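You operate a simulated robot arm through the tools that you are given. There is no shell and no other tool.

You are at the controls of a simulated two-armed robot. One attempt, no reset.

TASK
Set the lamp to the level on the orange tray's ticket.
Fine: the level shows with the slot empty: the lens goes in slot ONE of that tray. Keep off the hot lamp head; end with the lamp off and the hood up.

The check looks at the end state, three seconds after you hand in, the way a careful person would. Anything else that was tipped, shoved, dropped, spilled or broken makes it a failure.

THE ROBOT
Two 7-joint arms with two-finger grippers on one trunk that stands fixed in place. Base frame: the origin is at the foot of the trunk, x ahead of it, y to its left, z up. Units: mm, rad, N and s.
The left shoulder is at [21, 175, 1454], the right one opposite. With the tool pointing down near the work surface each hand reaches from about 100 to 400 mm from the base axis, measured 20 degrees to its own side. Payload 2.94 kg a hand.
Tool frame (each hand has its own): the origin (TCP) lies between the finger pads and is the grasp point; the fingertips stand 30 mm ahead of it; z points along the fingers, y is the line along which they close. The gripper opens to 138 mm. The gripper's body begins 109 mm behind the TCP.
Orientation is that of the tool frame in the base frame, as a unit quaternion [w, x, y, z]. With the fingers straight down and closing along the base's y, the tool's x points along the base's -x, its y along +y and its z along -z.

THE INTERFACE
- The arms move only by the tool send_rows. It takes "left_rows", "right_rows" or both (then of equal length, played together; a hand with none holds still); each is a list of rows, each an object (a shift or turn left out is 0, a gripper value left out holds the last) with "slide": the shift along the tool's x, y, z in units of 150 mm (1.0 is 150 mm), a list of three; "rot": the turn, a rotation vector about the tool's x, y, z in units of 180 degrees (1.0 is 180 degrees), a list of three; "hand": the gripper command, from -1 (fully open) to 1 (shut), values between in proportion. In form: [{"slide": [dx, dy, dz], "rot": [rx, ry, rz], "hand": hand}, ...]. A call has 1 to 20 rows; each row is the pose to reach, as a shift and turn from the pose commanded when the call began, along the tool's axes at that moment. A call with a number of a shift or a turn outside -1 to 1 is refused whole. Each row takes 0.2 s and may step no farther than 50 mm and 0.15 rad from the row before; otherwise, or with a gripper value out of range, the whole call is refused. Where a pose cannot be reached the arm comes as near as it can. A force on the tool above 40 N (or 10 N above the force at the start of the call, whichever is more), or a blocked arm, ends the call early, and 0.2 s more pass. The fingers move at their own pace and stop on an object; they squeeze with about 31 N. The grip force told is the motor's: it shows also when the fingers shut on nothing. Time passes only in rows, and 0.2 s behind the last, so rows that repeat a pose let the fingers close. It gives the time, the measured TCP pose, the force on the tool (base axes), the opening and the grip force at its end, in the units of the frame above (readings bear some noise), with the torque about the TCP (base axes, N m) and any sound that the robot's microphone picked up.
- Cameras (640 x 400 px; columns grow to the right, rows downward): "scene" is now at [47.4, -38.7, 1923.4]; the picture's right is [-0.53, -0.85, 0.00], its down [-0.67, 0.42, -0.62] and it looks along [0.52, -0.33, -0.79] (base axes); focal length 369 px, centre (320, 200). "left" rides on the left gripper at [71, -19, -146] in its tool frame; the picture's right is [0.26, 0.96, 0.00], its down [-0.85, 0.23, -0.48] and it looks along [-0.46, 0.12, 0.88] (tool axes); focal length 280 px, centre (320, 200). "right" rides on the right gripper at [71, 19, -146] in its tool frame; the picture's right is [-0.26, 0.97, 0.00], its down [-0.85, -0.23, -0.48] and it looks along [-0.46, -0.12, 0.88] (tool axes); focal length 280 px, centre (320, 200). There is no depth. A picture from a camera that has moved, and an enlarged one, comes with that camera's place and axes in the base frame and with its lens.
- snapshot(camera): a new picture of that camera. It takes no simulated time.
- lift_body(by): slides the trunk up (or, below 0, down) by that many mm; the arms and the scene camera ride with it, the base frame stays. It gives what a move gives, with no picture.
- head_to(pan, tilt): turns the head with the scene camera to pan (to the left, within 2.094 rad either way) and tilt (down, from -0.506 to 1.204), counted from straight ahead of the robot. It gives what a move gives.
- close_up(camera, box): a new picture of the part [left, top, right, bottom] of that camera's present view, enlarged. It takes no simulated time.
- hand_in(): hands the job in; it is judged then, once.

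Places have to be worked out from the pictures, the camera data and where the tool is seen. Open the grippers and draw the arms clear of the work before you hand the job in, unless the task says otherwise.

The tools are called after "Emit:" as a command line: name --argument value ..., lists and objects as JSON in quotes. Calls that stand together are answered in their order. send_rows: Moves the arms, as the interface text tells. Its arguments: {"type":"object","properties":{"left_rows":{"type":"array","items":{"type":"object","properties":{"slide":{"type":"array","items":{"type":"number"}},"rot":{"type":"array","items":{"type":"number"}},"hand":{"type":"number"}}}},"right_rows":{"type":"array","items":{"type":"object","properties":{"slide":{"type":"array","items":{"type":"number"}},"rot":{"type":"array","items":{"type":"number"}},"hand":{"type":"number"}}}}},"required":[]} The other tools are called the same way: lift_body (by) slides the trunk up or down; head_to (pan, tilt) turns the head that bears the scene camera; snapshot (camera) takes a picture; close_up (camera, box) takes an enlarged picture of a part of a camera's view; hand_in () hands the job in.

At the start:

```text
time: 0.0
left_tool_pos: [589.3, 23.5, 1368.9]
left_orientation: [0.0, -0.001, 1.0, 0.0]
left_ft_force: [0.2, 0.5, 0.2]
left_ft_torque: [0.01, 0.0, -0.02]
left_finger_gap: 137.9
left_grasp_force: 0.1
right_tool_pos: [491.8, -425.9, 1370.5]
right_orientation: [0.0, 0.0, 1.0, 0.0]
right_ft_force: [-0.3, 0.4, 0.0]
right_ft_torque: [-0.03, 0.0, -0.01]
right_finger_gap: 138.2
right_grasp_force: 0.1
trunk travel left (down, up): [-625.0, 109.0]
head pan, tilt: [-0.559, 0.908]
```

scene: 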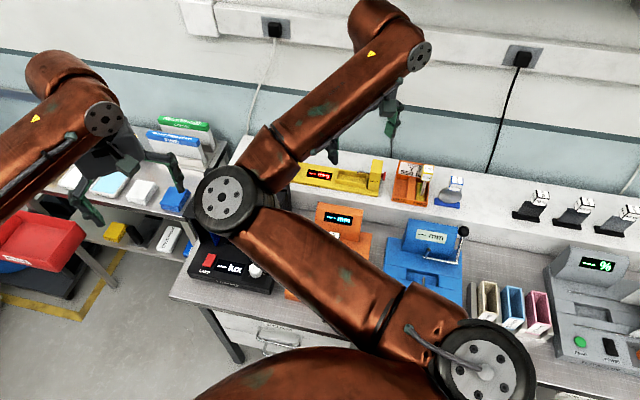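
right: 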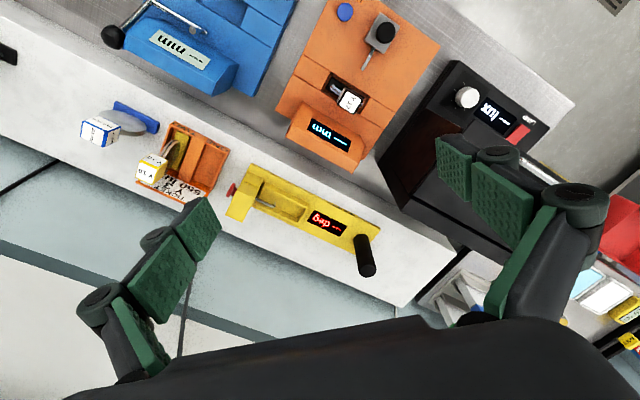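
left: 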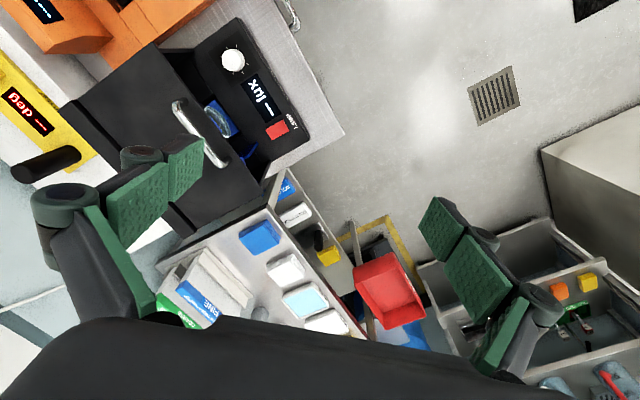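

I start by looking closely at the black lux instrument and the orange tray in the current views.

Emit:
close_up --camera "right" --box '[60, 80, 260, 220]'

Emit:
close_up --camera "left" --box '[60, 0, 360, 200]'

Emit:
close_up --camera "scene" --box '[280, 140, 480, 260]'

Emit:
close_up --camera "scene" --box '[120, 200, 320, 340]'

```text
2.86 times, centred on (160, 150) of right
camera zoom: at [420.4, -405.7, 1515.2], right [0.26, 0.97, 0.0], down [0.85, -0.23, 0.48], along [0.46, -0.12, -0.88], focal length 801 px, centre (777, 343)
```

zoom: 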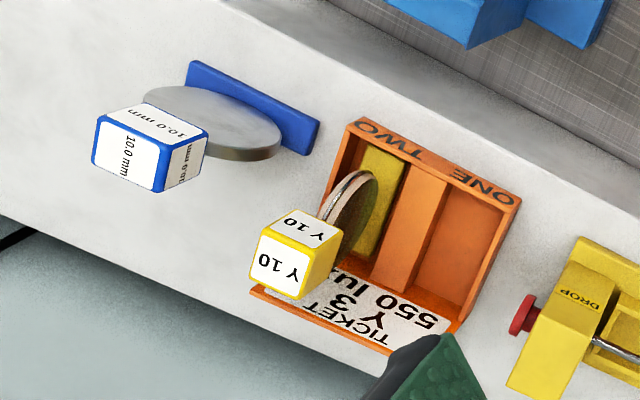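

```text
2.00 times, centred on (210, 100) of left
camera zoom: at [519.0, 3.9, 1514.7], right [-0.26, 0.96, 0.0], down [0.85, 0.23, 0.48], along [0.46, 0.13, -0.88], focal length 561 px, centre (540, 400)
```

zoom: 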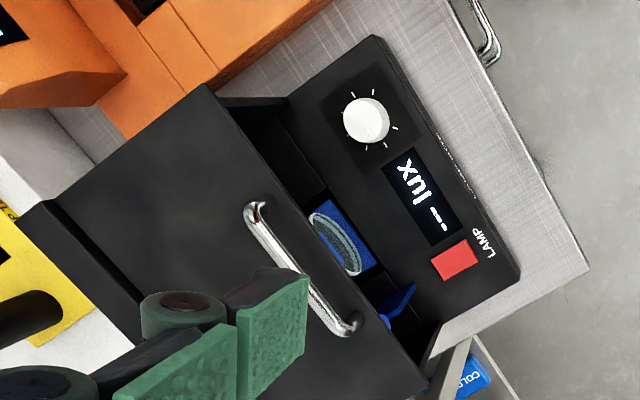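

```text
3.20 times, centred on (380, 200) of scene
camera zoom: at [47.4, -38.7, 1923.4], right [-0.53, -0.85, 0.0], down [-0.67, 0.42, -0.62], along [0.52, -0.33, -0.79], focal length 1182 px, centre (128, 200)
```

zoom: 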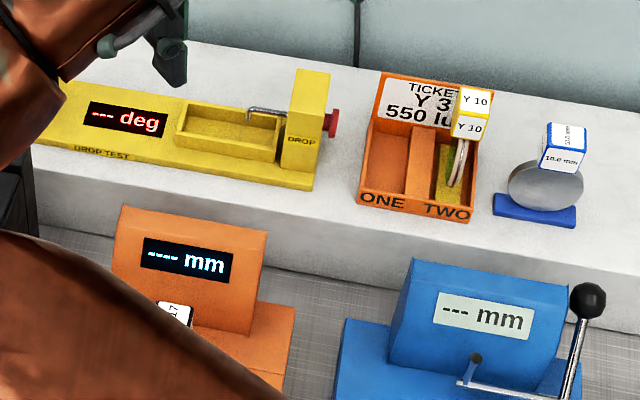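

```text
2.86 times, centred on (220, 270) of scene
camera zoom: at [47.4, -38.7, 1923.4], right [-0.53, -0.85, 0.0], down [-0.67, 0.42, -0.62], along [0.52, -0.33, -0.79], focal length 1056 px, centre (606, 0)
```

zoom: 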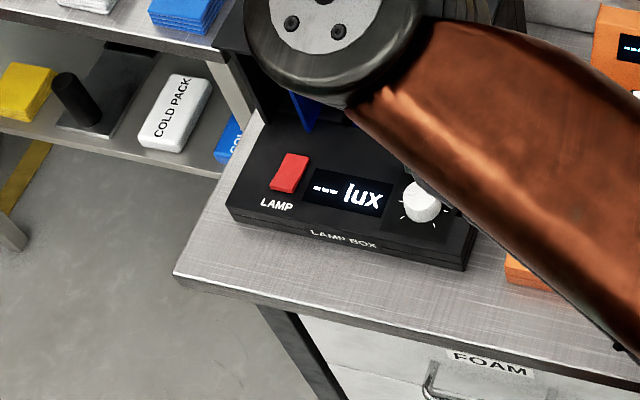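

The lux box front runs at about 45° to the base axes, with the knob near (584, -152, 910) and the orange tray near (551, -715, 950). The right arm blocks the scene view of the lamp, so I draw the right hand back and to the right.

Emit:
send_rows --right_rows '[{"slide": [0.25, -0.15, 0]}, {"slide": [0.5, -0.3, 0]}, {"slide": [0.75, -0.45, 0]}, {"slide": [1.0, -0.6, 0]}]'

Emit:
snapshot --camera "scene"

Emit:
snapshot --camera "right"

```text
time: 1.0
left_tool_pos: [586.9, 20.5, 1369.7]
left_orientation: [0.0, -0.001, 1.0, 0.001]
left_ft_force: [-1.5, 0.0, 0.1]
left_ft_torque: [0.05, -0.03, 0.01]
left_finger_gap: 138.0
left_grasp_force: 0.1
right_tool_pos: [338.4, -516.0, 1371.2]
right_orientation: [0.0, -0.001, 1.0, 0.0]
right_ft_force: [-0.7, -0.5, 0.7]
right_ft_torque: [0.05, 0.0, 0.02]
right_finger_gap: 138.1
right_grasp_force: 0.0
trunk travel left (down, up): [-625.0, 109.0]
head pan, tilt: [-0.559, 0.908]
```

```text
taken
camera scene: at [45.8, -41.3, 1923.4], right [-0.53, -0.85, 0.0], down [-0.67, 0.42, -0.62], along [0.52, -0.33, -0.79], focal length 369 px, centre (320, 200)
```

scene: 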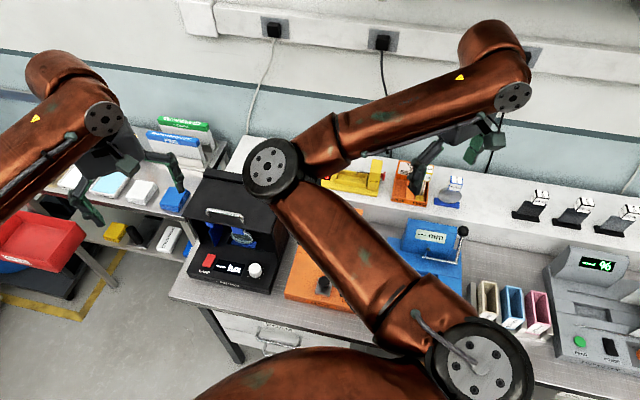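

```text
taken
camera right: at [266.6, -496.2, 1516.6], right [0.26, 0.97, 0.0], down [0.85, -0.23, 0.48], along [0.46, -0.12, -0.88], focal length 280 px, centre (320, 200)
```

right: 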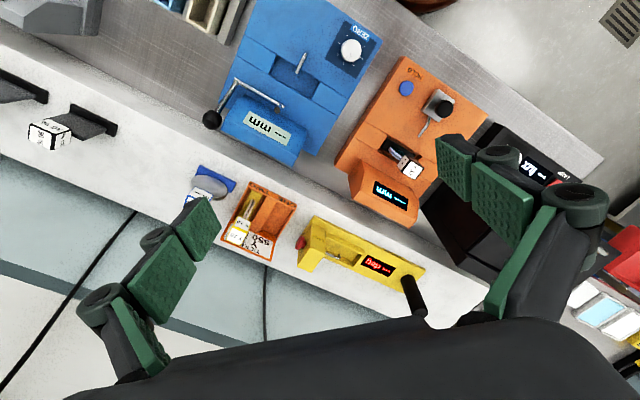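

The lamp is now visible with the hood apparently raised. I zoom in on it and on the tray.

Emit:
close_up --camera "scene" --box '[170, 160, 310, 300]'

Emit:
close_up --camera "right" --box '[200, 160, 320, 280]'

Emit:
close_up --camera "left" --box '[140, 10, 300, 170]'

```text
2.86 times, centred on (240, 230) of scene
camera zoom: at [45.8, -41.3, 1923.4], right [-0.53, -0.85, 0.0], down [-0.67, 0.42, -0.62], along [0.52, -0.33, -0.79], focal length 1056 px, centre (549, 114)
```

zoom: 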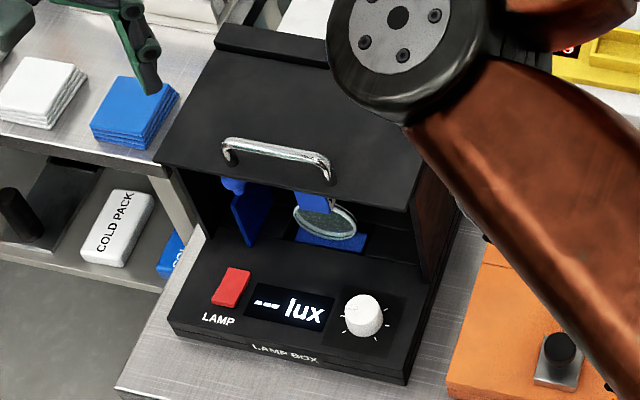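

```text
3.33 times, centred on (260, 220) of right
camera zoom: at [266.6, -496.2, 1516.6], right [0.26, 0.97, 0.0], down [0.85, -0.23, 0.48], along [0.46, -0.12, -0.88], focal length 935 px, centre (520, 133)
```

zoom: 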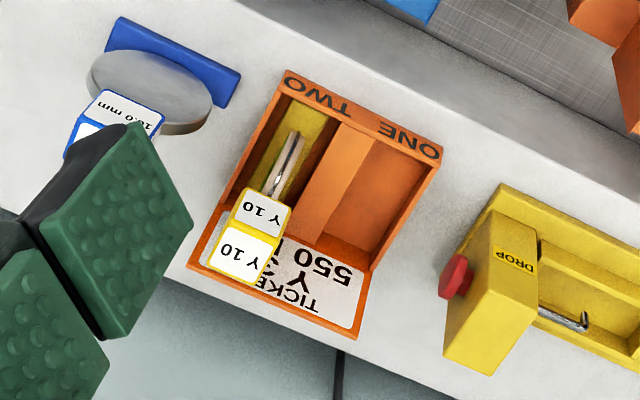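

```text
2.50 times, centred on (220, 90) of left
camera zoom: at [517.7, 1.9, 1515.2], right [-0.26, 0.96, 0.0], down [0.85, 0.23, 0.48], along [0.46, 0.13, -0.88], focal length 701 px, centre (570, 475)
```

zoom: 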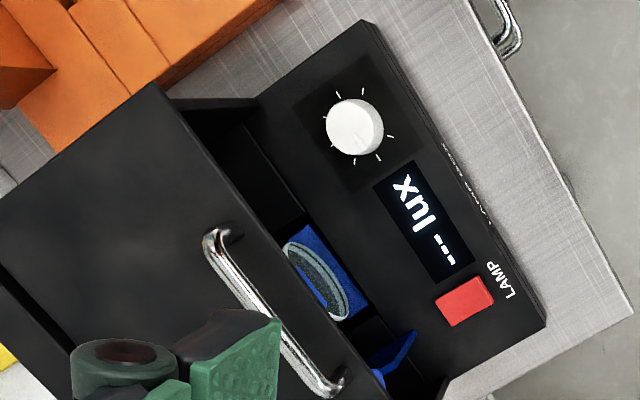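

The hood's flat panel lies at about z 1075, front edge near (572, -218), and the lens mount sits under it near (694, -169, 900). I turn the left hand 45° toward the bench and later tilt it, to use its camera for a frontal look.

Emit:
send_rows --left_rows '[{"slide": [0.07, -0.07, 0], "rot": [0, 0, 0.042]}, {"slide": [0.14, -0.14, 0], "rot": [0, 0, 0.084]}, {"slide": [0.21, -0.21, 0], "rot": [0, 0, 0.126]}, {"slide": [0.28, -0.28, 0], "rot": [0, 0, 0.168]}, {"slide": [0.35, -0.35, 0], "rot": [0, 0, 0.21]}, {"slide": [0.427, -0.413, 0], "rot": [0, 0, 0.25]}]'

Emit:
send_rows --left_rows '[{"rot": [0, -0.045, 0]}, {"rot": [0, -0.09, 0]}, {"rot": [0, -0.135, 0]}, {"rot": [0, -0.18, 0]}]'

Emit:
lift_body --by -150

Emit:
snapshot --camera "left"

Emit:
snapshot --camera "scene"

```text
time: 2.4
left_tool_pos: [523.6, -40.5, 1368.5]
left_orientation: [0.0, 0.383, 0.924, 0.0]
left_ft_force: [0.1, 0.1, 0.7]
left_ft_torque: [-0.01, -0.05, -0.01]
left_finger_gap: 138.1
left_grasp_force: 0.1
right_tool_pos: [341.0, -513.9, 1371.4]
right_orientation: [0.0, -0.001, 1.0, 0.0]
right_ft_force: [0.2, 0.4, 0.1]
right_ft_torque: [0.0, -0.03, 0.0]
right_finger_gap: 138.1
right_grasp_force: 0.0
trunk travel left (down, up): [-625.0, 109.0]
head pan, tilt: [-0.559, 0.908]
```

```text
time: 3.4
left_tool_pos: [524.7, -39.3, 1368.8]
left_orientation: [0.259, 0.367, 0.887, -0.108]
left_ft_force: [-0.8, 0.5, -0.2]
left_ft_torque: [0.0, 0.0, 0.0]
left_finger_gap: 138.0
left_grasp_force: 0.0
right_tool_pos: [339.1, -511.9, 1371.2]
right_orientation: [0.0, -0.001, 1.0, -0.001]
right_ft_force: [0.2, -0.5, 0.4]
right_ft_torque: [-0.09, -0.01, -0.01]
right_finger_gap: 137.8
right_grasp_force: 0.0
trunk travel left (down, up): [-625.0, 109.0]
head pan, tilt: [-0.559, 0.908]
```

```text
time: 5.2
left_tool_pos: [525.6, -39.8, 1220.2]
left_orientation: [0.258, 0.367, 0.887, -0.106]
left_ft_force: [-0.1, -0.1, 0.3]
left_ft_torque: [0.01, -0.02, 0.01]
left_finger_gap: 137.9
left_grasp_force: 0.1
right_tool_pos: [341.9, -516.5, 1220.2]
right_orientation: [0.0, 0.0, 1.0, 0.001]
right_ft_force: [-1.2, -0.1, -0.9]
right_ft_torque: [-0.01, -0.01, -0.01]
right_finger_gap: 138.0
right_grasp_force: 0.1
trunk travel left (down, up): [-475.0, 259.0]
head pan, tilt: [-0.559, 0.908]
```

```text
taken
camera left: at [414.1, 44.7, 1304.6], right [0.52, 0.84, -0.14], down [0.49, -0.16, 0.86], along [0.7, -0.52, -0.5], focal length 280 px, centre (320, 200)
```

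left: 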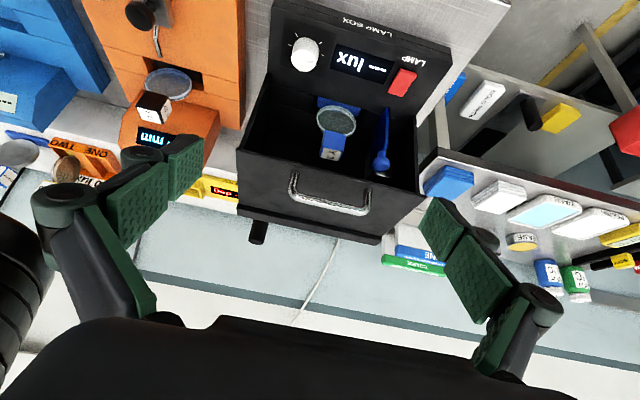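

```text
taken
camera scene: at [65.4, -38.9, 1773.8], right [-0.53, -0.85, 0.0], down [-0.67, 0.42, -0.62], along [0.52, -0.33, -0.79], focal length 369 px, centre (320, 200)
```

scene: 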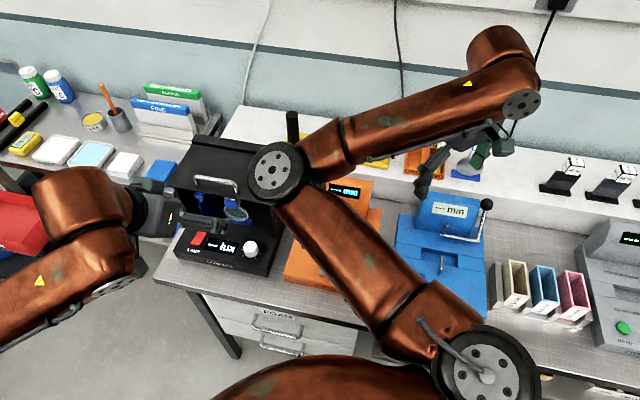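

The view (upside down) shows the chamber under the hood with the lens and a blue arm. I zoom in.

Emit:
close_up --camera "left" --box '[230, 0, 450, 240]'

Emit:
close_up --camera "left" --box '[290, 80, 410, 190]'

Emit:
snapshot --camera "right"

```text
1.67 times, centred on (340, 120) of left
camera zoom: at [414.1, 44.7, 1304.6], right [0.52, 0.84, -0.14], down [0.49, -0.16, 0.86], along [0.7, -0.52, -0.5], focal length 467 px, centre (287, 333)
```

zoom: 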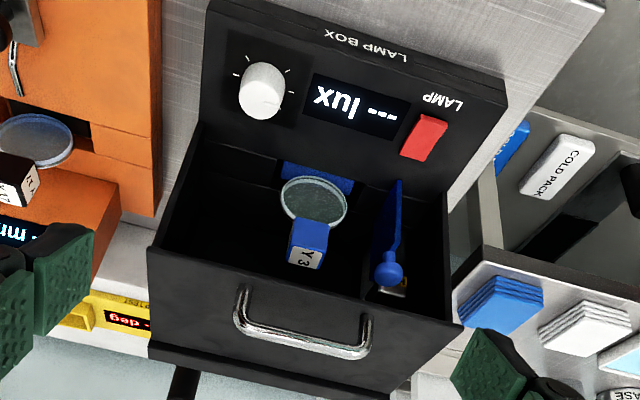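

```text
3.64 times, centred on (350, 135) of left
camera zoom: at [414.1, 44.7, 1304.6], right [0.52, 0.84, -0.14], down [0.49, -0.16, 0.86], along [0.7, -0.52, -0.5], focal length 1020 px, centre (211, 436)
```

zoom: 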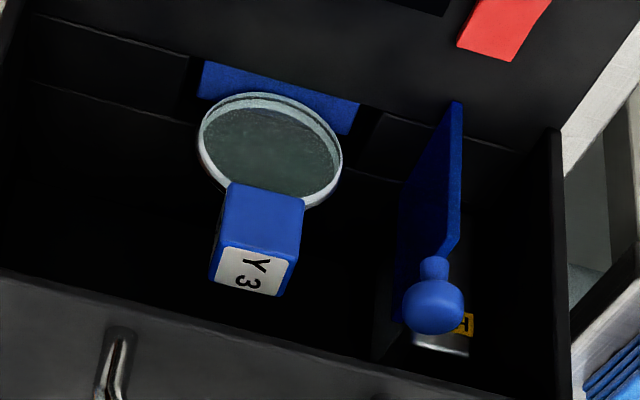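

```text
taken
camera right: at [269.9, -496.0, 1365.7], right [0.26, 0.97, 0.0], down [0.85, -0.23, 0.48], along [0.46, -0.12, -0.88], focal length 280 px, centre (320, 200)
```

right: 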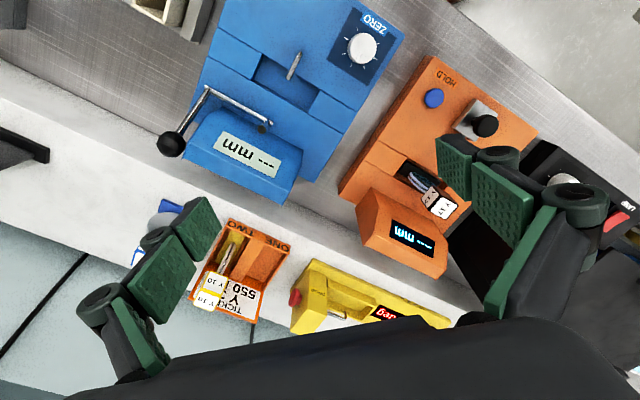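

The lens "Y 3" stands in the chamber with its tag on top, the hot lamp head is to its left, and the hood lies flat on top with a handle bar near (687, -141, 1112) running along the bench direction. I straighten the left hand and turn it so its fingers close across that bar.

Emit:
send_rows --left_rows '[{"rot": [0, 0.045, 0]}, {"rot": [0, 0.09, 0]}, {"rot": [0, 0.135, 0]}, {"rot": [0, 0.18, 0]}]'

Emit:
send_rows --left_rows '[{"rot": [0, 0, -0.045]}, {"rot": [0, 0, -0.09]}, {"rot": [0, 0, -0.135]}, {"rot": [0, 0, -0.18]}, {"rot": [0, 0, -0.225]}, {"rot": [0, 0, -0.27]}, {"rot": [0, 0, -0.315]}, {"rot": [0, 0, -0.36]}, {"rot": [0, 0, -0.405]}, {"rot": [0, 0, -0.45]}, {"rot": [0, 0, -0.5]}]'

Emit:
snapshot --camera "left"

Emit:
snapshot --camera "scene"

```text
time: 6.2
left_tool_pos: [524.7, -41.0, 1220.4]
left_orientation: [-0.002, 0.382, 0.924, 0.0]
left_ft_force: [-0.1, -0.2, 0.4]
left_ft_torque: [0.02, 0.02, -0.01]
left_finger_gap: 137.9
left_grasp_force: 0.2
right_tool_pos: [341.5, -517.8, 1218.4]
right_orientation: [-0.001, -0.001, 1.0, 0.001]
right_ft_force: [0.1, -0.5, -0.8]
right_ft_torque: [0.04, -0.01, -0.02]
right_finger_gap: 137.9
right_grasp_force: 0.1
trunk travel left (down, up): [-475.0, 259.0]
head pan, tilt: [-0.559, 0.908]
```

```text
refused: row 11 steps farther than a row can; nothing moved
```

```text
taken
camera left: at [462.2, -4.8, 1365.0], right [0.5, 0.87, 0.0], down [0.76, -0.44, 0.47], along [0.41, -0.23, -0.88], focal length 280 px, centre (320, 200)
```

left: 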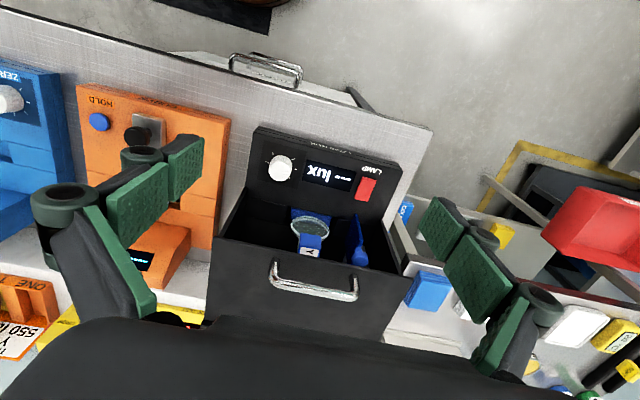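

```text
taken
camera scene: at [66.3, -41.1, 1773.6], right [-0.53, -0.85, 0.0], down [-0.67, 0.42, -0.61], along [0.52, -0.33, -0.79], focal length 369 px, centre (320, 200)
```

scene: 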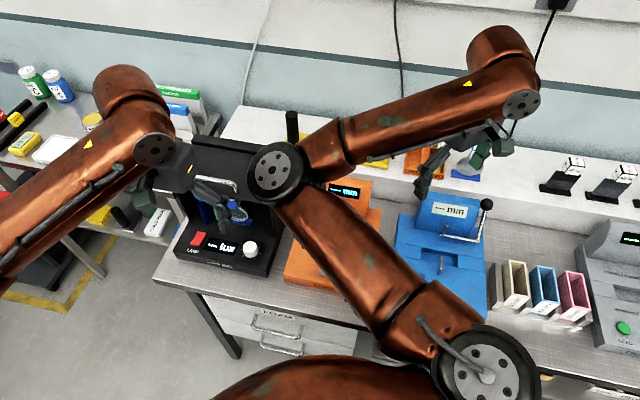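

The last row's step was a little too large; I resend the turn in equal smaller steps.

Emit:
send_rows --left_rows '[{"rot": [0, 0, -0.0455]}, {"rot": [0, 0, -0.091]}, {"rot": [0, 0, -0.1365]}, {"rot": [0, 0, -0.182]}, {"rot": [0, 0, -0.2275]}, {"rot": [0, 0, -0.273]}, {"rot": [0, 0, -0.3185]}, {"rot": [0, 0, -0.364]}, {"rot": [0, 0, -0.4095]}, {"rot": [0, 0, -0.455]}, {"rot": [0, 0, -0.5]}]'

Emit:
snapshot --camera "left"

Emit:
snapshot --camera "scene"

```text
time: 8.6
left_tool_pos: [524.6, -41.7, 1219.5]
left_orientation: [0.0, -0.384, 0.923, 0.001]
left_ft_force: [-0.2, 0.3, 0.0]
left_ft_torque: [0.01, -0.01, 0.0]
left_finger_gap: 138.1
left_grasp_force: 0.1
right_tool_pos: [342.0, -516.9, 1220.3]
right_orientation: [0.0, 0.0, 1.0, -0.001]
right_ft_force: [-0.1, 0.1, 0.3]
right_ft_torque: [-0.02, 0.02, -0.01]
right_finger_gap: 138.0
right_grasp_force: 0.0
trunk travel left (down, up): [-475.0, 259.0]
head pan, tilt: [-0.559, 0.908]
```

```text
taken
camera left: at [489.7, -102.0, 1365.2], right [-0.87, 0.49, 0.0], down [0.43, 0.77, 0.48], along [0.23, 0.41, -0.88], focal length 280 px, centre (320, 200)
```

left: 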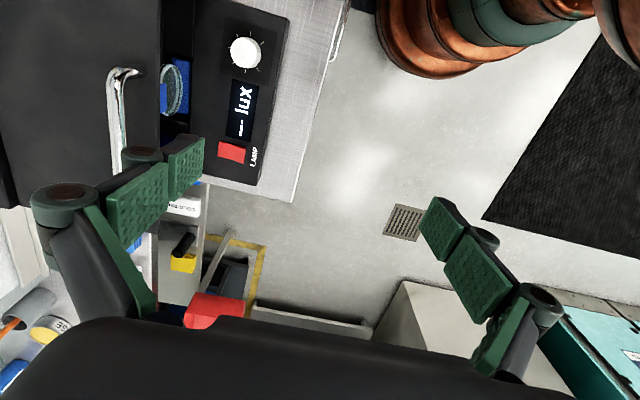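

```text
taken
camera scene: at [65.8, -38.9, 1773.6], right [-0.53, -0.85, 0.0], down [-0.67, 0.42, -0.62], along [0.52, -0.33, -0.79], focal length 369 px, centre (320, 200)
```

scene: 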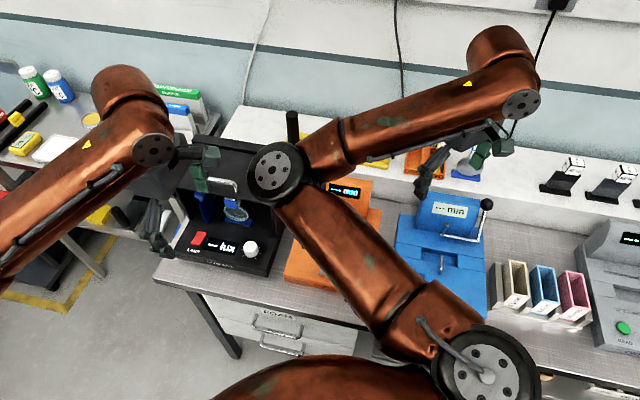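

The pose and handle estimate agree: bar from about (652, -173) to (721, -101) at z≈1112. I move the left hand over the bar at the present height, with the fingers half closed, then check.

Emit:
send_rows --left_rows '[{"slide": [-0.07, -0.27, 0], "hand": 0.0}, {"slide": [-0.14, -0.54, 0]}, {"slide": [-0.2, -0.8, 0]}, {"slide": [-0.25, -1.0, 0]}]'

Emit:
send_rows --left_rows '[{"slide": [-0.05, -0.22, 0]}, {"slide": [-0.05, -0.22, 0]}]'

Emit:
snapshot --camera "left"

Emit:
snapshot --camera "scene"

```text
time: 9.6
left_tool_pos: [660.6, -121.8, 1216.7]
left_orientation: [0.001, -0.383, 0.924, 0.001]
left_ft_force: [-0.6, -1.1, 1.2]
left_ft_torque: [0.06, -0.01, -0.05]
left_finger_gap: 69.1
left_grasp_force: 0.0
right_tool_pos: [341.4, -520.1, 1219.6]
right_orientation: [0.0, 0.0, 1.0, 0.001]
right_ft_force: [-0.5, -0.4, -0.7]
right_ft_torque: [0.04, -0.03, 0.02]
right_finger_gap: 138.0
right_grasp_force: 0.0
trunk travel left (down, up): [-475.0, 259.0]
head pan, tilt: [-0.559, 0.908]
```

```text
time: 10.2
left_tool_pos: [667.2, -123.9, 1217.1]
left_orientation: [0.001, -0.384, 0.923, 0.0]
left_ft_force: [0.0, 0.1, 0.8]
left_ft_torque: [-0.04, 0.03, 0.01]
left_finger_gap: 68.9
left_grasp_force: 0.1
left hand out of reach, approached as far as the arm can: row 1, 2
right_tool_pos: [342.6, -514.9, 1220.7]
right_orientation: [-0.001, 0.0, 1.0, 0.0]
right_ft_force: [-0.4, -0.1, 0.1]
right_ft_torque: [0.0, 0.0, 0.0]
right_finger_gap: 137.9
right_grasp_force: 0.0
trunk travel left (down, up): [-475.0, 259.0]
head pan, tilt: [-0.559, 0.908]
```

```text
taken
camera left: at [633.1, -186.8, 1362.9], right [-0.87, 0.5, 0.0], down [0.44, 0.76, 0.48], along [0.24, 0.41, -0.88], focal length 280 px, centre (320, 200)
```

left: 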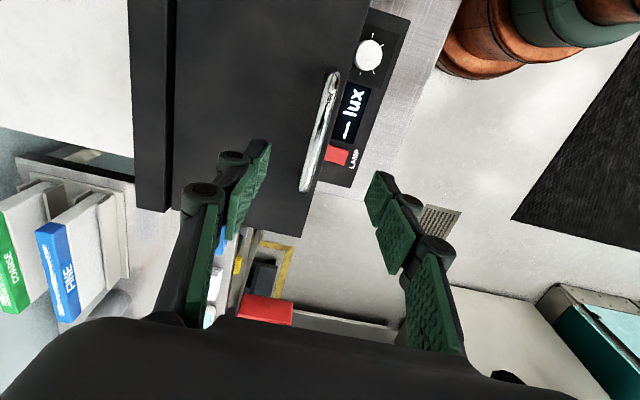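

```text
taken
camera scene: at [66.5, -37.9, 1773.6], right [-0.53, -0.85, 0.0], down [-0.67, 0.42, -0.62], along [0.52, -0.33, -0.79], focal length 369 px, centre (320, 200)
```

scene: 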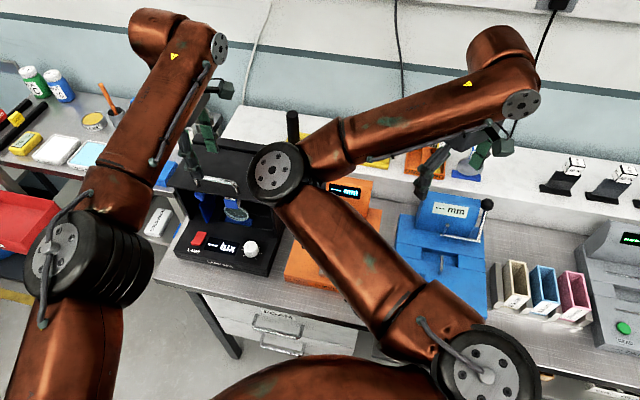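

The arm is at full stretch with the fingers vertical, about 24 mm short. I tilt the tool 35° forward (fingers pointing down and toward the bench) and come in a bit lower in front of the bar, which eases the reach.

Emit:
send_rows --left_rows '[{"slide": [0, 0.1, 0.05], "rot": [0.039, 0, 0]}, {"slide": [0, 0.2, 0.1], "rot": [0.078, 0, 0]}, {"slide": [0, 0.25, 0.16], "rot": [0.117, 0, 0]}, {"slide": [0, 0.3, 0.22], "rot": [0.156, 0, 0]}, {"slide": [0, 0.313, 0.27], "rot": [0.194, 0, 0]}]'

Emit:
snapshot --camera "left"

Emit:
snapshot --camera "scene"

```text
time: 11.3
left_tool_pos: [634.9, -90.5, 1176.0]
left_orientation: [0.115, -0.367, 0.881, -0.277]
left_ft_force: [-0.3, 0.7, 0.0]
left_ft_torque: [0.0, 0.01, -0.02]
left_finger_gap: 69.1
left_grasp_force: 0.0
right_tool_pos: [343.2, -515.9, 1220.8]
right_orientation: [0.0, 0.0, 1.0, 0.0]
right_ft_force: [0.2, -0.3, -0.2]
right_ft_torque: [0.05, 0.03, -0.01]
right_finger_gap: 138.0
right_grasp_force: 0.1
trunk travel left (down, up): [-475.0, 259.0]
head pan, tilt: [-0.559, 0.908]
```

```text
taken
camera left: at [537.5, -91.3, 1305.9], right [-0.75, 0.37, -0.55], down [0.27, 0.93, 0.26], along [0.61, 0.04, -0.79], focal length 280 px, centre (320, 200)
```

left: 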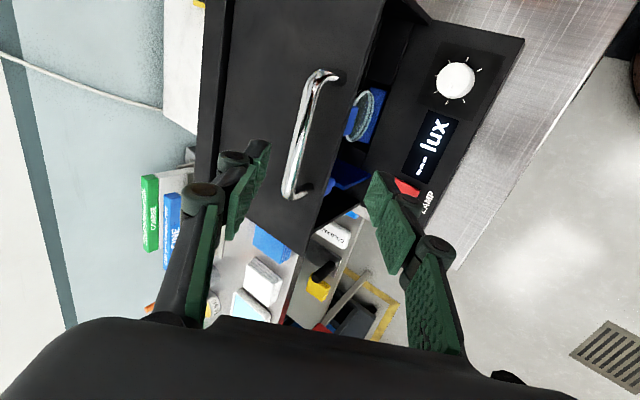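

```text
taken
camera scene: at [66.0, -38.8, 1773.6], right [-0.53, -0.85, 0.0], down [-0.67, 0.42, -0.62], along [0.52, -0.33, -0.79], focal length 369 px, centre (320, 200)
```

scene: 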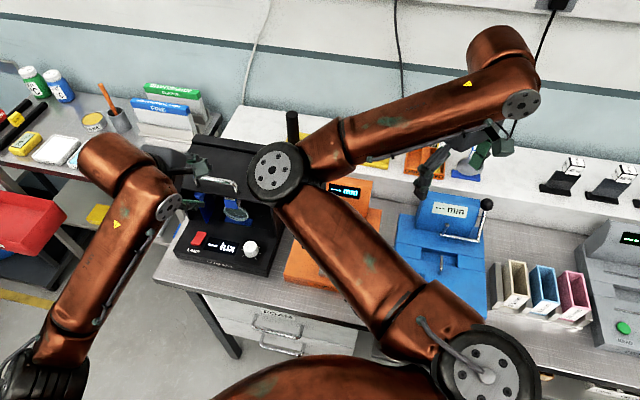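

By projection the bar lies about 20 mm off the tool axis toward the bench and about 90 mm ahead. I centre on it, narrow the fingers to about 34 mm, and advance part way before checking.

Emit:
send_rows --left_rows '[{"slide": [0, -0.06, 0.0], "hand": 0.5}, {"slide": [0, -0.12, 0.1]}, {"slide": [0, -0.12, 0.2]}, {"slide": [0, -0.12, 0.3]}]'

Emit:
snapshot --camera "left"

Emit:
close_up --camera "scene" --box '[150, 110, 290, 220]'

```text
time: 12.3
left_tool_pos: [664.3, -119.1, 1146.8]
left_orientation: [0.114, -0.366, 0.881, -0.277]
left_ft_force: [0.7, 0.1, -0.2]
left_ft_torque: [0.01, 0.03, -0.01]
left_finger_gap: 34.5
left_grasp_force: 0.2
right_tool_pos: [342.0, -516.3, 1219.1]
right_orientation: [0.0, 0.0, 1.0, 0.0]
right_ft_force: [0.2, -0.9, 0.5]
right_ft_torque: [0.0, 0.01, -0.02]
right_finger_gap: 138.0
right_grasp_force: 0.1
trunk travel left (down, up): [-475.0, 259.0]
head pan, tilt: [-0.559, 0.908]
```

```text
taken
camera left: at [567.3, -120.8, 1277.2], right [-0.75, 0.37, -0.55], down [0.27, 0.93, 0.26], along [0.61, 0.04, -0.79], focal length 280 px, centre (320, 200)
```

left: 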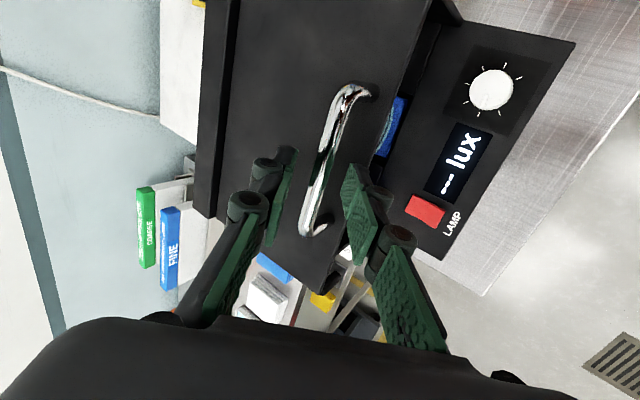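

```text
3.64 times, centred on (220, 165) of scene
camera zoom: at [66.4, -39.7, 1773.6], right [-0.53, -0.85, 0.0], down [-0.67, 0.42, -0.62], along [0.52, -0.33, -0.79], focal length 1343 px, centre (684, 327)
```

zoom: 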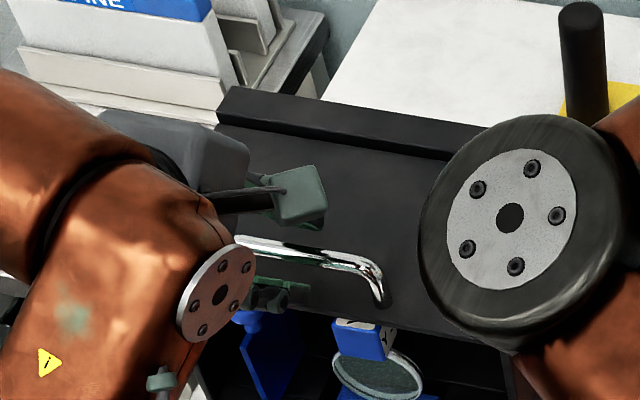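

The bar runs between the two fingertips, still slightly ahead of or level with the tips. I advance 15 mm more and look again.

Emit:
send_rows --left_rows '[{"slide": [0, 0, 0.05]}, {"slide": [0, 0, 0.1]}]'

Emit:
close_up --camera "left" --box '[220, 60, 440, 260]'

Emit:
close_up --camera "scene" --box '[180, 140, 260, 200]'

```text
time: 12.9
left_tool_pos: [668.5, -124.5, 1137.3]
left_orientation: [0.115, -0.366, 0.881, -0.277]
left_ft_force: [0.1, 0.5, -0.6]
left_ft_torque: [0.01, -0.01, -0.01]
left_finger_gap: 34.2
left_grasp_force: 0.1
right_tool_pos: [342.2, -515.5, 1221.6]
right_orientation: [0.0, 0.001, 1.0, 0.001]
right_ft_force: [0.0, -0.2, 0.3]
right_ft_torque: [-0.01, -0.04, -0.04]
right_finger_gap: 137.9
right_grasp_force: 0.1
trunk travel left (down, up): [-475.0, 259.0]
head pan, tilt: [-0.559, 0.908]
```

```text
2.00 times, centred on (330, 160) of left
camera zoom: at [571.2, -126.3, 1267.4], right [-0.75, 0.37, -0.55], down [0.27, 0.93, 0.26], along [0.61, 0.04, -0.79], focal length 561 px, centre (300, 280)
```

zoom: 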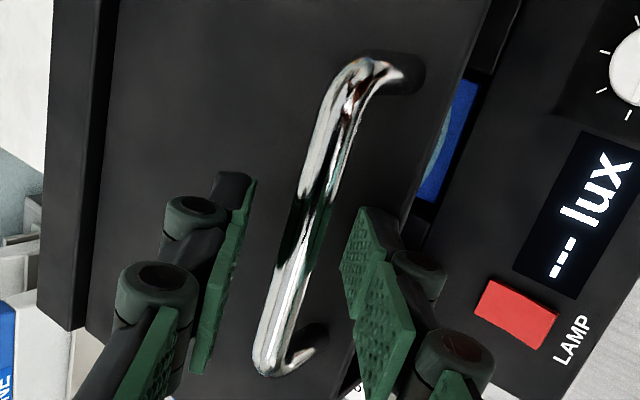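

```text
6.67 times, centred on (220, 170) of scene
camera zoom: at [65.7, -39.0, 1773.6], right [-0.53, -0.85, 0.0], down [-0.67, 0.42, -0.62], along [0.52, -0.33, -0.79], focal length 2463 px, centre (987, 400)
```

zoom: 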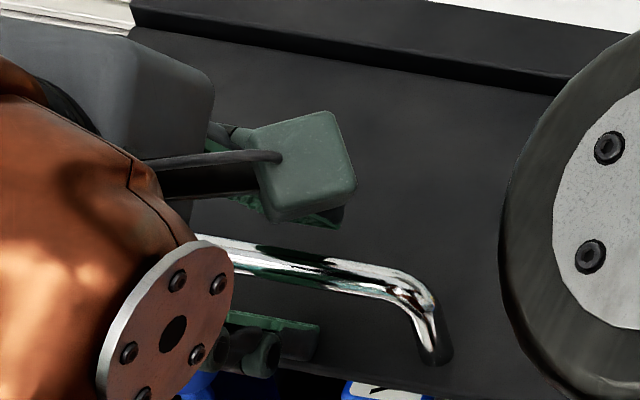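

Triangulating the bar's near end gives (642, -169, 1120), so the bar sits about 8 mm inside the fingertips and stands about 40 mm off the hood. I go 8 mm further and close the fingers loosely around it.

Emit:
send_rows --left_rows '[{"slide": [0, 0, 0.053]}, {"slide": [0, 0, 0.053], "hand": 0.78}, {"slide": [0, 0, 0.053]}, {"slide": [0, 0, 0.053]}]'

Emit:
close_up --camera "left" --box '[220, 60, 440, 260]'

```text
time: 13.9
left_tool_pos: [670.2, -129.1, 1130.6]
left_orientation: [0.114, -0.365, 0.881, -0.277]
left_ft_force: [0.5, -0.2, 0.5]
left_ft_torque: [0.0, -0.02, -0.03]
left_finger_gap: 15.0
left_grasp_force: 0.0
right_tool_pos: [342.0, -516.8, 1220.6]
right_orientation: [0.0, 0.0, 1.0, 0.001]
right_ft_force: [0.1, -0.2, 0.8]
right_ft_torque: [-0.01, 0.0, 0.0]
right_finger_gap: 138.0
right_grasp_force: 0.0
trunk travel left (down, up): [-475.0, 259.0]
head pan, tilt: [-0.559, 0.908]
```

```text
2.00 times, centred on (330, 160) of left
camera zoom: at [574.2, -130.0, 1261.0], right [-0.75, 0.37, -0.55], down [0.27, 0.93, 0.26], along [0.61, 0.04, -0.79], focal length 561 px, centre (300, 280)
```

zoom: 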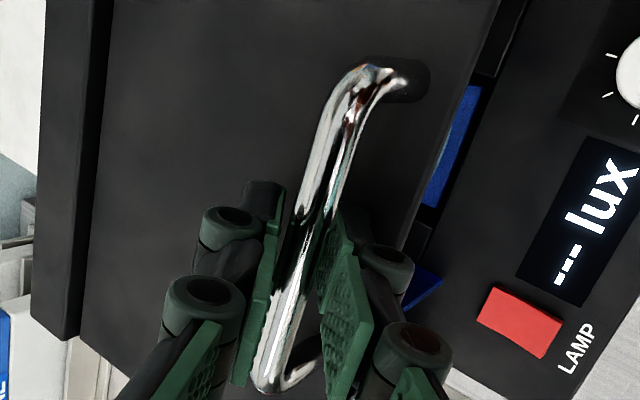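

The bar is caged between the fingers with no contact force. I begin lifting along the hinge arc, 20° first.

Emit:
send_rows --left_rows '[{"slide": [0, -0.068, -0.056], "rot": [0.011, 0, 0]}, {"slide": [0, -0.136, -0.109], "rot": [0.022, 0, 0]}, {"slide": [0, -0.212, -0.15], "rot": [0.033, 0, 0]}, {"slide": [0, -0.289, -0.189], "rot": [0.044, 0, 0]}]'

Emit:
snapshot --camera "left"

Emit:
snapshot --camera "scene"

```text
time: 14.9
left_tool_pos: [685.5, -142.1, 1178.2]
left_orientation: [0.14, -0.357, 0.86, -0.338]
left_ft_force: [-0.1, 2.5, -2.7]
left_ft_torque: [0.02, -0.05, 0.0]
left_finger_gap: 17.5
left_grasp_force: 1.5
right_tool_pos: [341.4, -515.7, 1220.5]
right_orientation: [0.0, -0.001, 1.0, 0.0]
right_ft_force: [0.7, 0.2, -0.5]
right_ft_torque: [0.05, 0.03, 0.0]
right_finger_gap: 138.4
right_grasp_force: 0.0
trunk travel left (down, up): [-475.0, 259.0]
head pan, tilt: [-0.559, 0.908]
```

```text
taken
camera left: at [576.1, -131.3, 1297.4], right [-0.69, 0.31, -0.66], down [0.25, 0.95, 0.19], along [0.68, -0.03, -0.73], focal length 280 px, centre (320, 200)
```

left: 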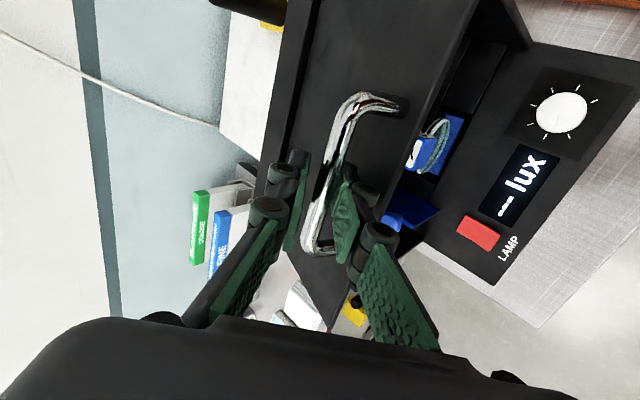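

```text
taken
camera scene: at [66.0, -38.7, 1773.6], right [-0.53, -0.85, 0.0], down [-0.67, 0.42, -0.62], along [0.52, -0.33, -0.79], focal length 369 px, centre (320, 200)
```

scene: 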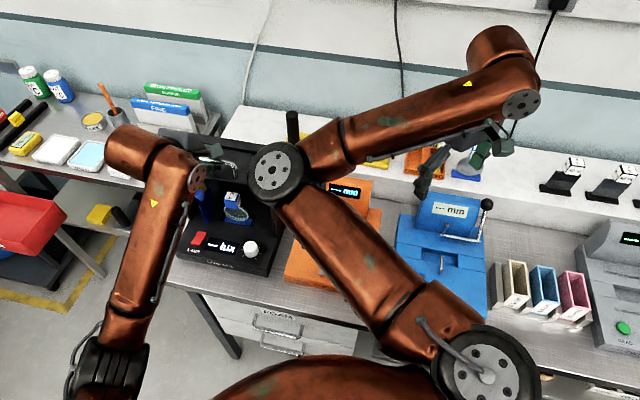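

The hood rises smoothly with only a few newtons. I continue the arc to about 60°.

Emit:
send_rows --left_rows '[{"slide": [0, -0.086, -0.015], "rot": [0.011, 0, 0]}, {"slide": [0, -0.171, -0.027], "rot": [0.022, 0, 0]}, {"slide": [0, -0.257, -0.028], "rot": [0.033, 0, 0]}, {"slide": [0, -0.343, -0.024], "rot": [0.044, 0, 0]}, {"slide": [0, -0.428, -0.008], "rot": [0.056, 0, 0]}, {"slide": [0, -0.513, 0.012], "rot": [0.067, 0, 0]}, {"slide": [0, -0.595, 0.042], "rot": [0.078, 0, 0]}, {"slide": [0, -0.674, 0.077], "rot": [0.089, 0, 0]}]'

Emit:
snapshot --camera "left"

Emit:
snapshot --camera "scene"

```text
time: 16.8
left_tool_pos: [737.2, -192.4, 1236.3]
left_orientation: [0.187, -0.335, 0.809, -0.445]
left_ft_force: [-30.8, 27.5, 9.5]
left_ft_torque: [3.63, 3.41, -1.36]
left_finger_gap: 20.3
left_grasp_force: 3.5
right_tool_pos: [337.4, -512.4, 1223.3]
right_orientation: [0.003, 0.001, 1.0, -0.002]
right_ft_force: [0.4, -0.1, 0.7]
right_ft_torque: [0.01, 0.01, 0.0]
right_finger_gap: 138.1
right_grasp_force: 0.0
trunk travel left (down, up): [-475.0, 259.0]
head pan, tilt: [-0.559, 0.908]
stopped in row 8 (left hand): the force on the tool passed its limit at 42 N (the readings are from after the stop); the commanded pose is now the measured one
```

```text
taken
camera left: at [607.7, -161.9, 1328.9], right [-0.55, 0.18, -0.82], down [0.23, 0.97, 0.06], along [0.81, -0.15, -0.57], focal length 280 px, centre (320, 200)
```

left: 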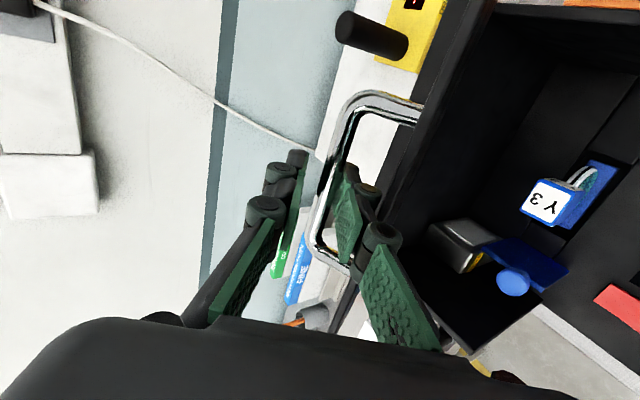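

```text
taken
camera scene: at [59.6, -34.5, 1774.2], right [-0.53, -0.85, 0.0], down [-0.67, 0.41, -0.62], along [0.53, -0.33, -0.79], focal length 369 px, centre (320, 200)
```

scene: 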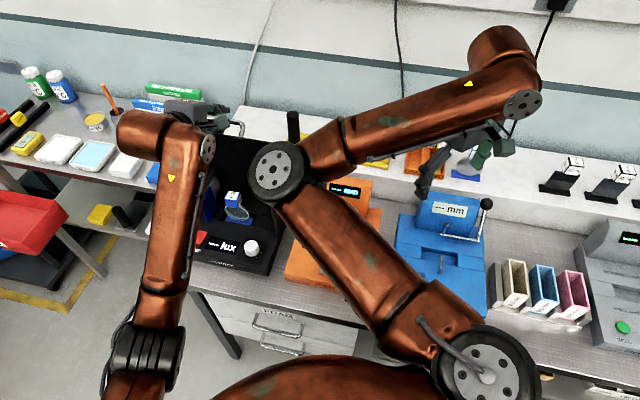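

The hand met about 40 N mostly along the hood's direction of travel at roughly 62° of opening, so this may be the hood's stop. I ease back a few mm and read the force.

Emit:
send_rows --left_rows '[{"slide": [0, 0.03, 0]}, {"slide": [0, 0.04, 0]}, {"slide": [0, 0.04, 0]}]'

Emit:
close_up --camera "left" --box '[220, 0, 520, 300]'

Emit:
close_up --camera "scene" --box '[140, 60, 300, 280]'

```text
time: 17.6
left_tool_pos: [735.9, -191.2, 1232.7]
left_orientation: [0.187, -0.334, 0.808, -0.448]
left_ft_force: [-24.9, 21.1, 14.1]
left_ft_torque: [3.48, 2.06, 0.17]
left_finger_gap: 14.6
left_grasp_force: 0.0
right_tool_pos: [337.1, -512.9, 1223.4]
right_orientation: [0.003, 0.001, 1.0, -0.001]
right_ft_force: [0.2, -0.5, 0.2]
right_ft_torque: [-0.01, -0.01, 0.0]
right_finger_gap: 138.1
right_grasp_force: 0.0
trunk travel left (down, up): [-475.0, 259.0]
head pan, tilt: [-0.559, 0.908]
```

```text
1.33 times, centred on (370, 150) of left
camera zoom: at [605.5, -159.4, 1324.8], right [-0.55, 0.18, -0.82], down [0.23, 0.97, 0.06], along [0.81, -0.15, -0.57], focal length 374 px, centre (253, 267)
```

zoom: 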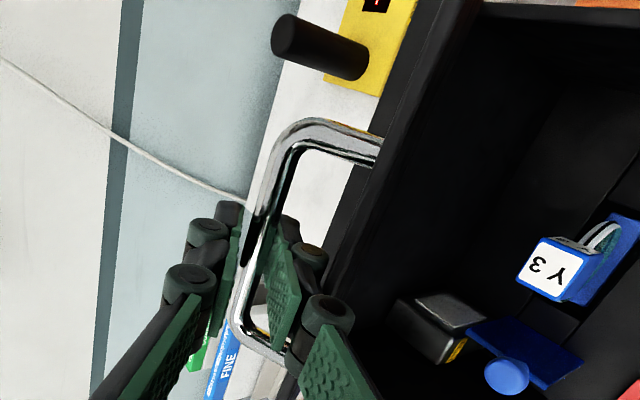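

```text
1.82 times, centred on (220, 170) of scene
camera zoom: at [59.5, -34.5, 1774.0], right [-0.53, -0.85, 0.0], down [-0.67, 0.42, -0.62], along [0.53, -0.33, -0.79], focal length 672 px, centre (502, 254)
```

zoom: 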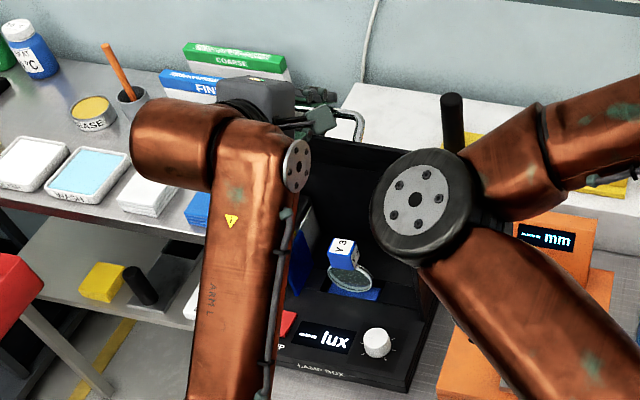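

The hood tips its handle backward as it opens, so tilting the tool forward jammed a knuckle against the panel. I rotate the tool back about the bar toward 35° to free it.

Emit:
send_rows --left_rows '[{"slide": [0, -0.006, 0.002], "rot": [-0.022, 0, 0]}, {"slide": [0, -0.012, 0.003], "rot": [-0.044, 0, 0]}, {"slide": [0, -0.018, 0.004], "rot": [-0.066, 0, 0]}, {"slide": [0, -0.024, 0.005], "rot": [-0.088, 0, 0]}, {"slide": [0, -0.03, 0.006], "rot": [-0.11, 0, 0]}, {"slide": [0, -0.037, 0.008], "rot": [-0.133, 0, 0]}, {"slide": [0, -0.037, 0.008], "rot": [-0.133, 0, 0]}]'

Emit:
close_up --camera "left" --box '[220, 0, 520, 300]'

Emit:
snapshot --camera "scene"

```text
time: 19.2
left_tool_pos: [741.5, -198.3, 1231.2]
left_orientation: [0.112, -0.367, 0.883, -0.269]
left_ft_force: [-0.6, 2.0, -1.1]
left_ft_torque: [-0.01, 0.01, -0.02]
left_finger_gap: 16.2
left_grasp_force: 1.0
right_tool_pos: [342.9, -515.4, 1220.3]
right_orientation: [-0.001, 0.0, 1.0, -0.001]
right_ft_force: [-0.4, -0.6, -0.6]
right_ft_torque: [0.04, -0.01, 0.02]
right_finger_gap: 137.6
right_grasp_force: 0.0
trunk travel left (down, up): [-475.0, 259.0]
head pan, tilt: [-0.559, 0.908]
```

```text
1.33 times, centred on (370, 150) of left
camera zoom: at [647.2, -201.3, 1363.2], right [-0.75, 0.38, -0.54], down [0.28, 0.92, 0.27], along [0.6, 0.05, -0.8], focal length 374 px, centre (253, 267)
```

zoom: 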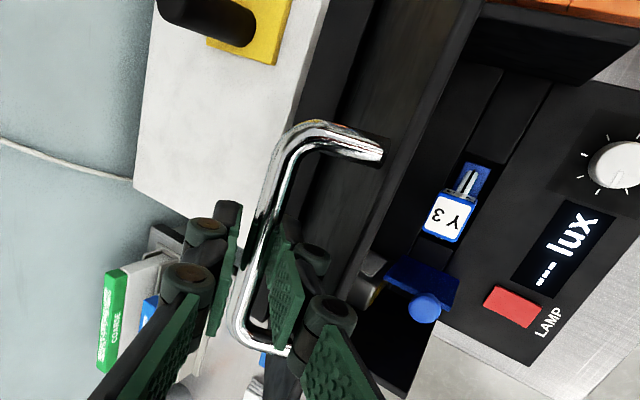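

```text
taken
camera scene: at [65.9, -38.7, 1773.6], right [-0.53, -0.85, 0.0], down [-0.67, 0.42, -0.62], along [0.52, -0.33, -0.79], focal length 369 px, centre (320, 200)
```

scene: 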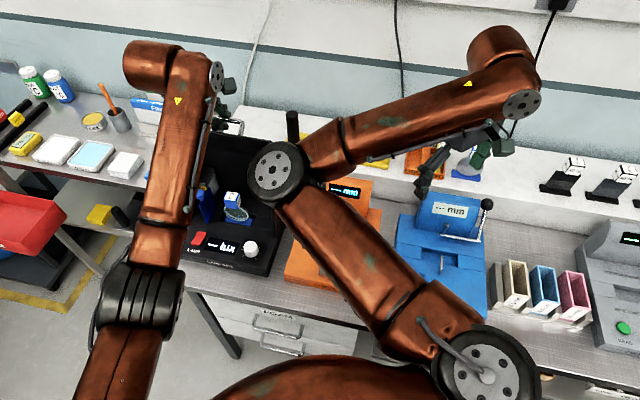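

The jam is gone: force is only about 2 N with the hood near 57°. I open the fingers to about 26 mm to test whether the hood holds itself or follows the front finger.

Emit:
send_rows --left_rows '[{"hand": 0.62}, {"hand": 0.62}, {"hand": 0.62}]'

Emit:
close_up --camera "left" --box '[220, 0, 520, 300]'

```text
time: 20.0
left_tool_pos: [742.9, -198.3, 1232.5]
left_orientation: [0.111, -0.367, 0.884, -0.269]
left_ft_force: [0.4, -0.2, -0.3]
left_ft_torque: [0.01, 0.0, -0.01]
left_finger_gap: 26.3
left_grasp_force: 0.1
right_tool_pos: [341.4, -516.2, 1219.3]
right_orientation: [0.0, 0.0, 1.0, 0.001]
right_ft_force: [-0.6, -0.2, 0.6]
right_ft_torque: [0.02, 0.01, -0.01]
right_finger_gap: 138.1
right_grasp_force: 0.0
trunk travel left (down, up): [-475.0, 259.0]
head pan, tilt: [-0.559, 0.908]
```

```text
1.33 times, centred on (370, 150) of left
camera zoom: at [647.2, -201.7, 1363.0], right [-0.75, 0.38, -0.54], down [0.28, 0.92, 0.27], along [0.6, 0.05, -0.8], focal length 374 px, centre (253, 267)
```

zoom: 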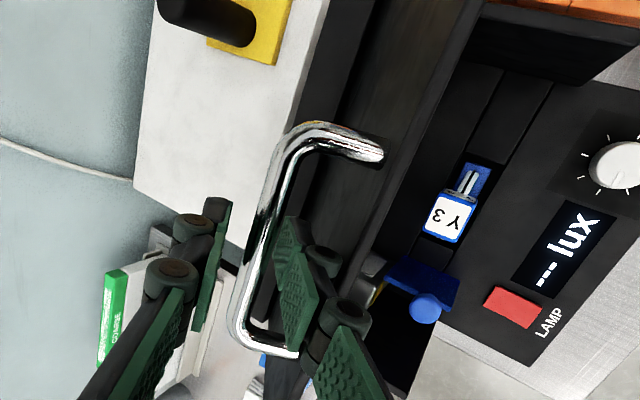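

The force is nearly zero and the bar shifted only slightly. I open a bit more and wait to see whether the hood creeps down.

Emit:
send_rows --left_rows '[{"hand": 0.5}, {"hand": 0.5}, {"hand": 0.5}, {"hand": 0.5}, {"hand": 0.5}, {"hand": 0.5}, {"hand": 0.5}]'

Emit:
close_up --camera "left" --box '[220, 0, 520, 300]'

```text
time: 21.6
left_tool_pos: [741.5, -197.4, 1231.4]
left_orientation: [0.112, -0.367, 0.883, -0.269]
left_ft_force: [-0.4, 0.4, 0.1]
left_ft_torque: [-0.01, -0.01, 0.01]
left_finger_gap: 34.8
left_grasp_force: 0.0
right_tool_pos: [342.8, -516.9, 1219.4]
right_orientation: [0.0, 0.0, 1.0, 0.0]
right_ft_force: [-0.2, -0.4, -1.0]
right_ft_torque: [0.01, 0.01, -0.04]
right_finger_gap: 138.1
right_grasp_force: 0.0
trunk travel left (down, up): [-475.0, 259.0]
head pan, tilt: [-0.559, 0.908]
```

```text
1.33 times, centred on (370, 150) of left
camera zoom: at [647.2, -201.6, 1362.9], right [-0.75, 0.38, -0.54], down [0.28, 0.92, 0.27], along [0.6, 0.05, -0.8], focal length 374 px, centre (253, 267)
```

zoom: 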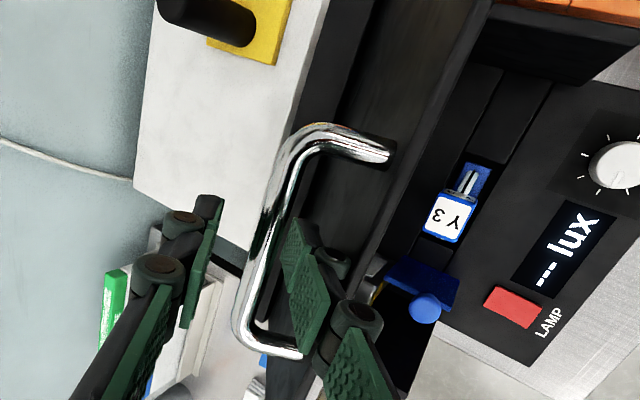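

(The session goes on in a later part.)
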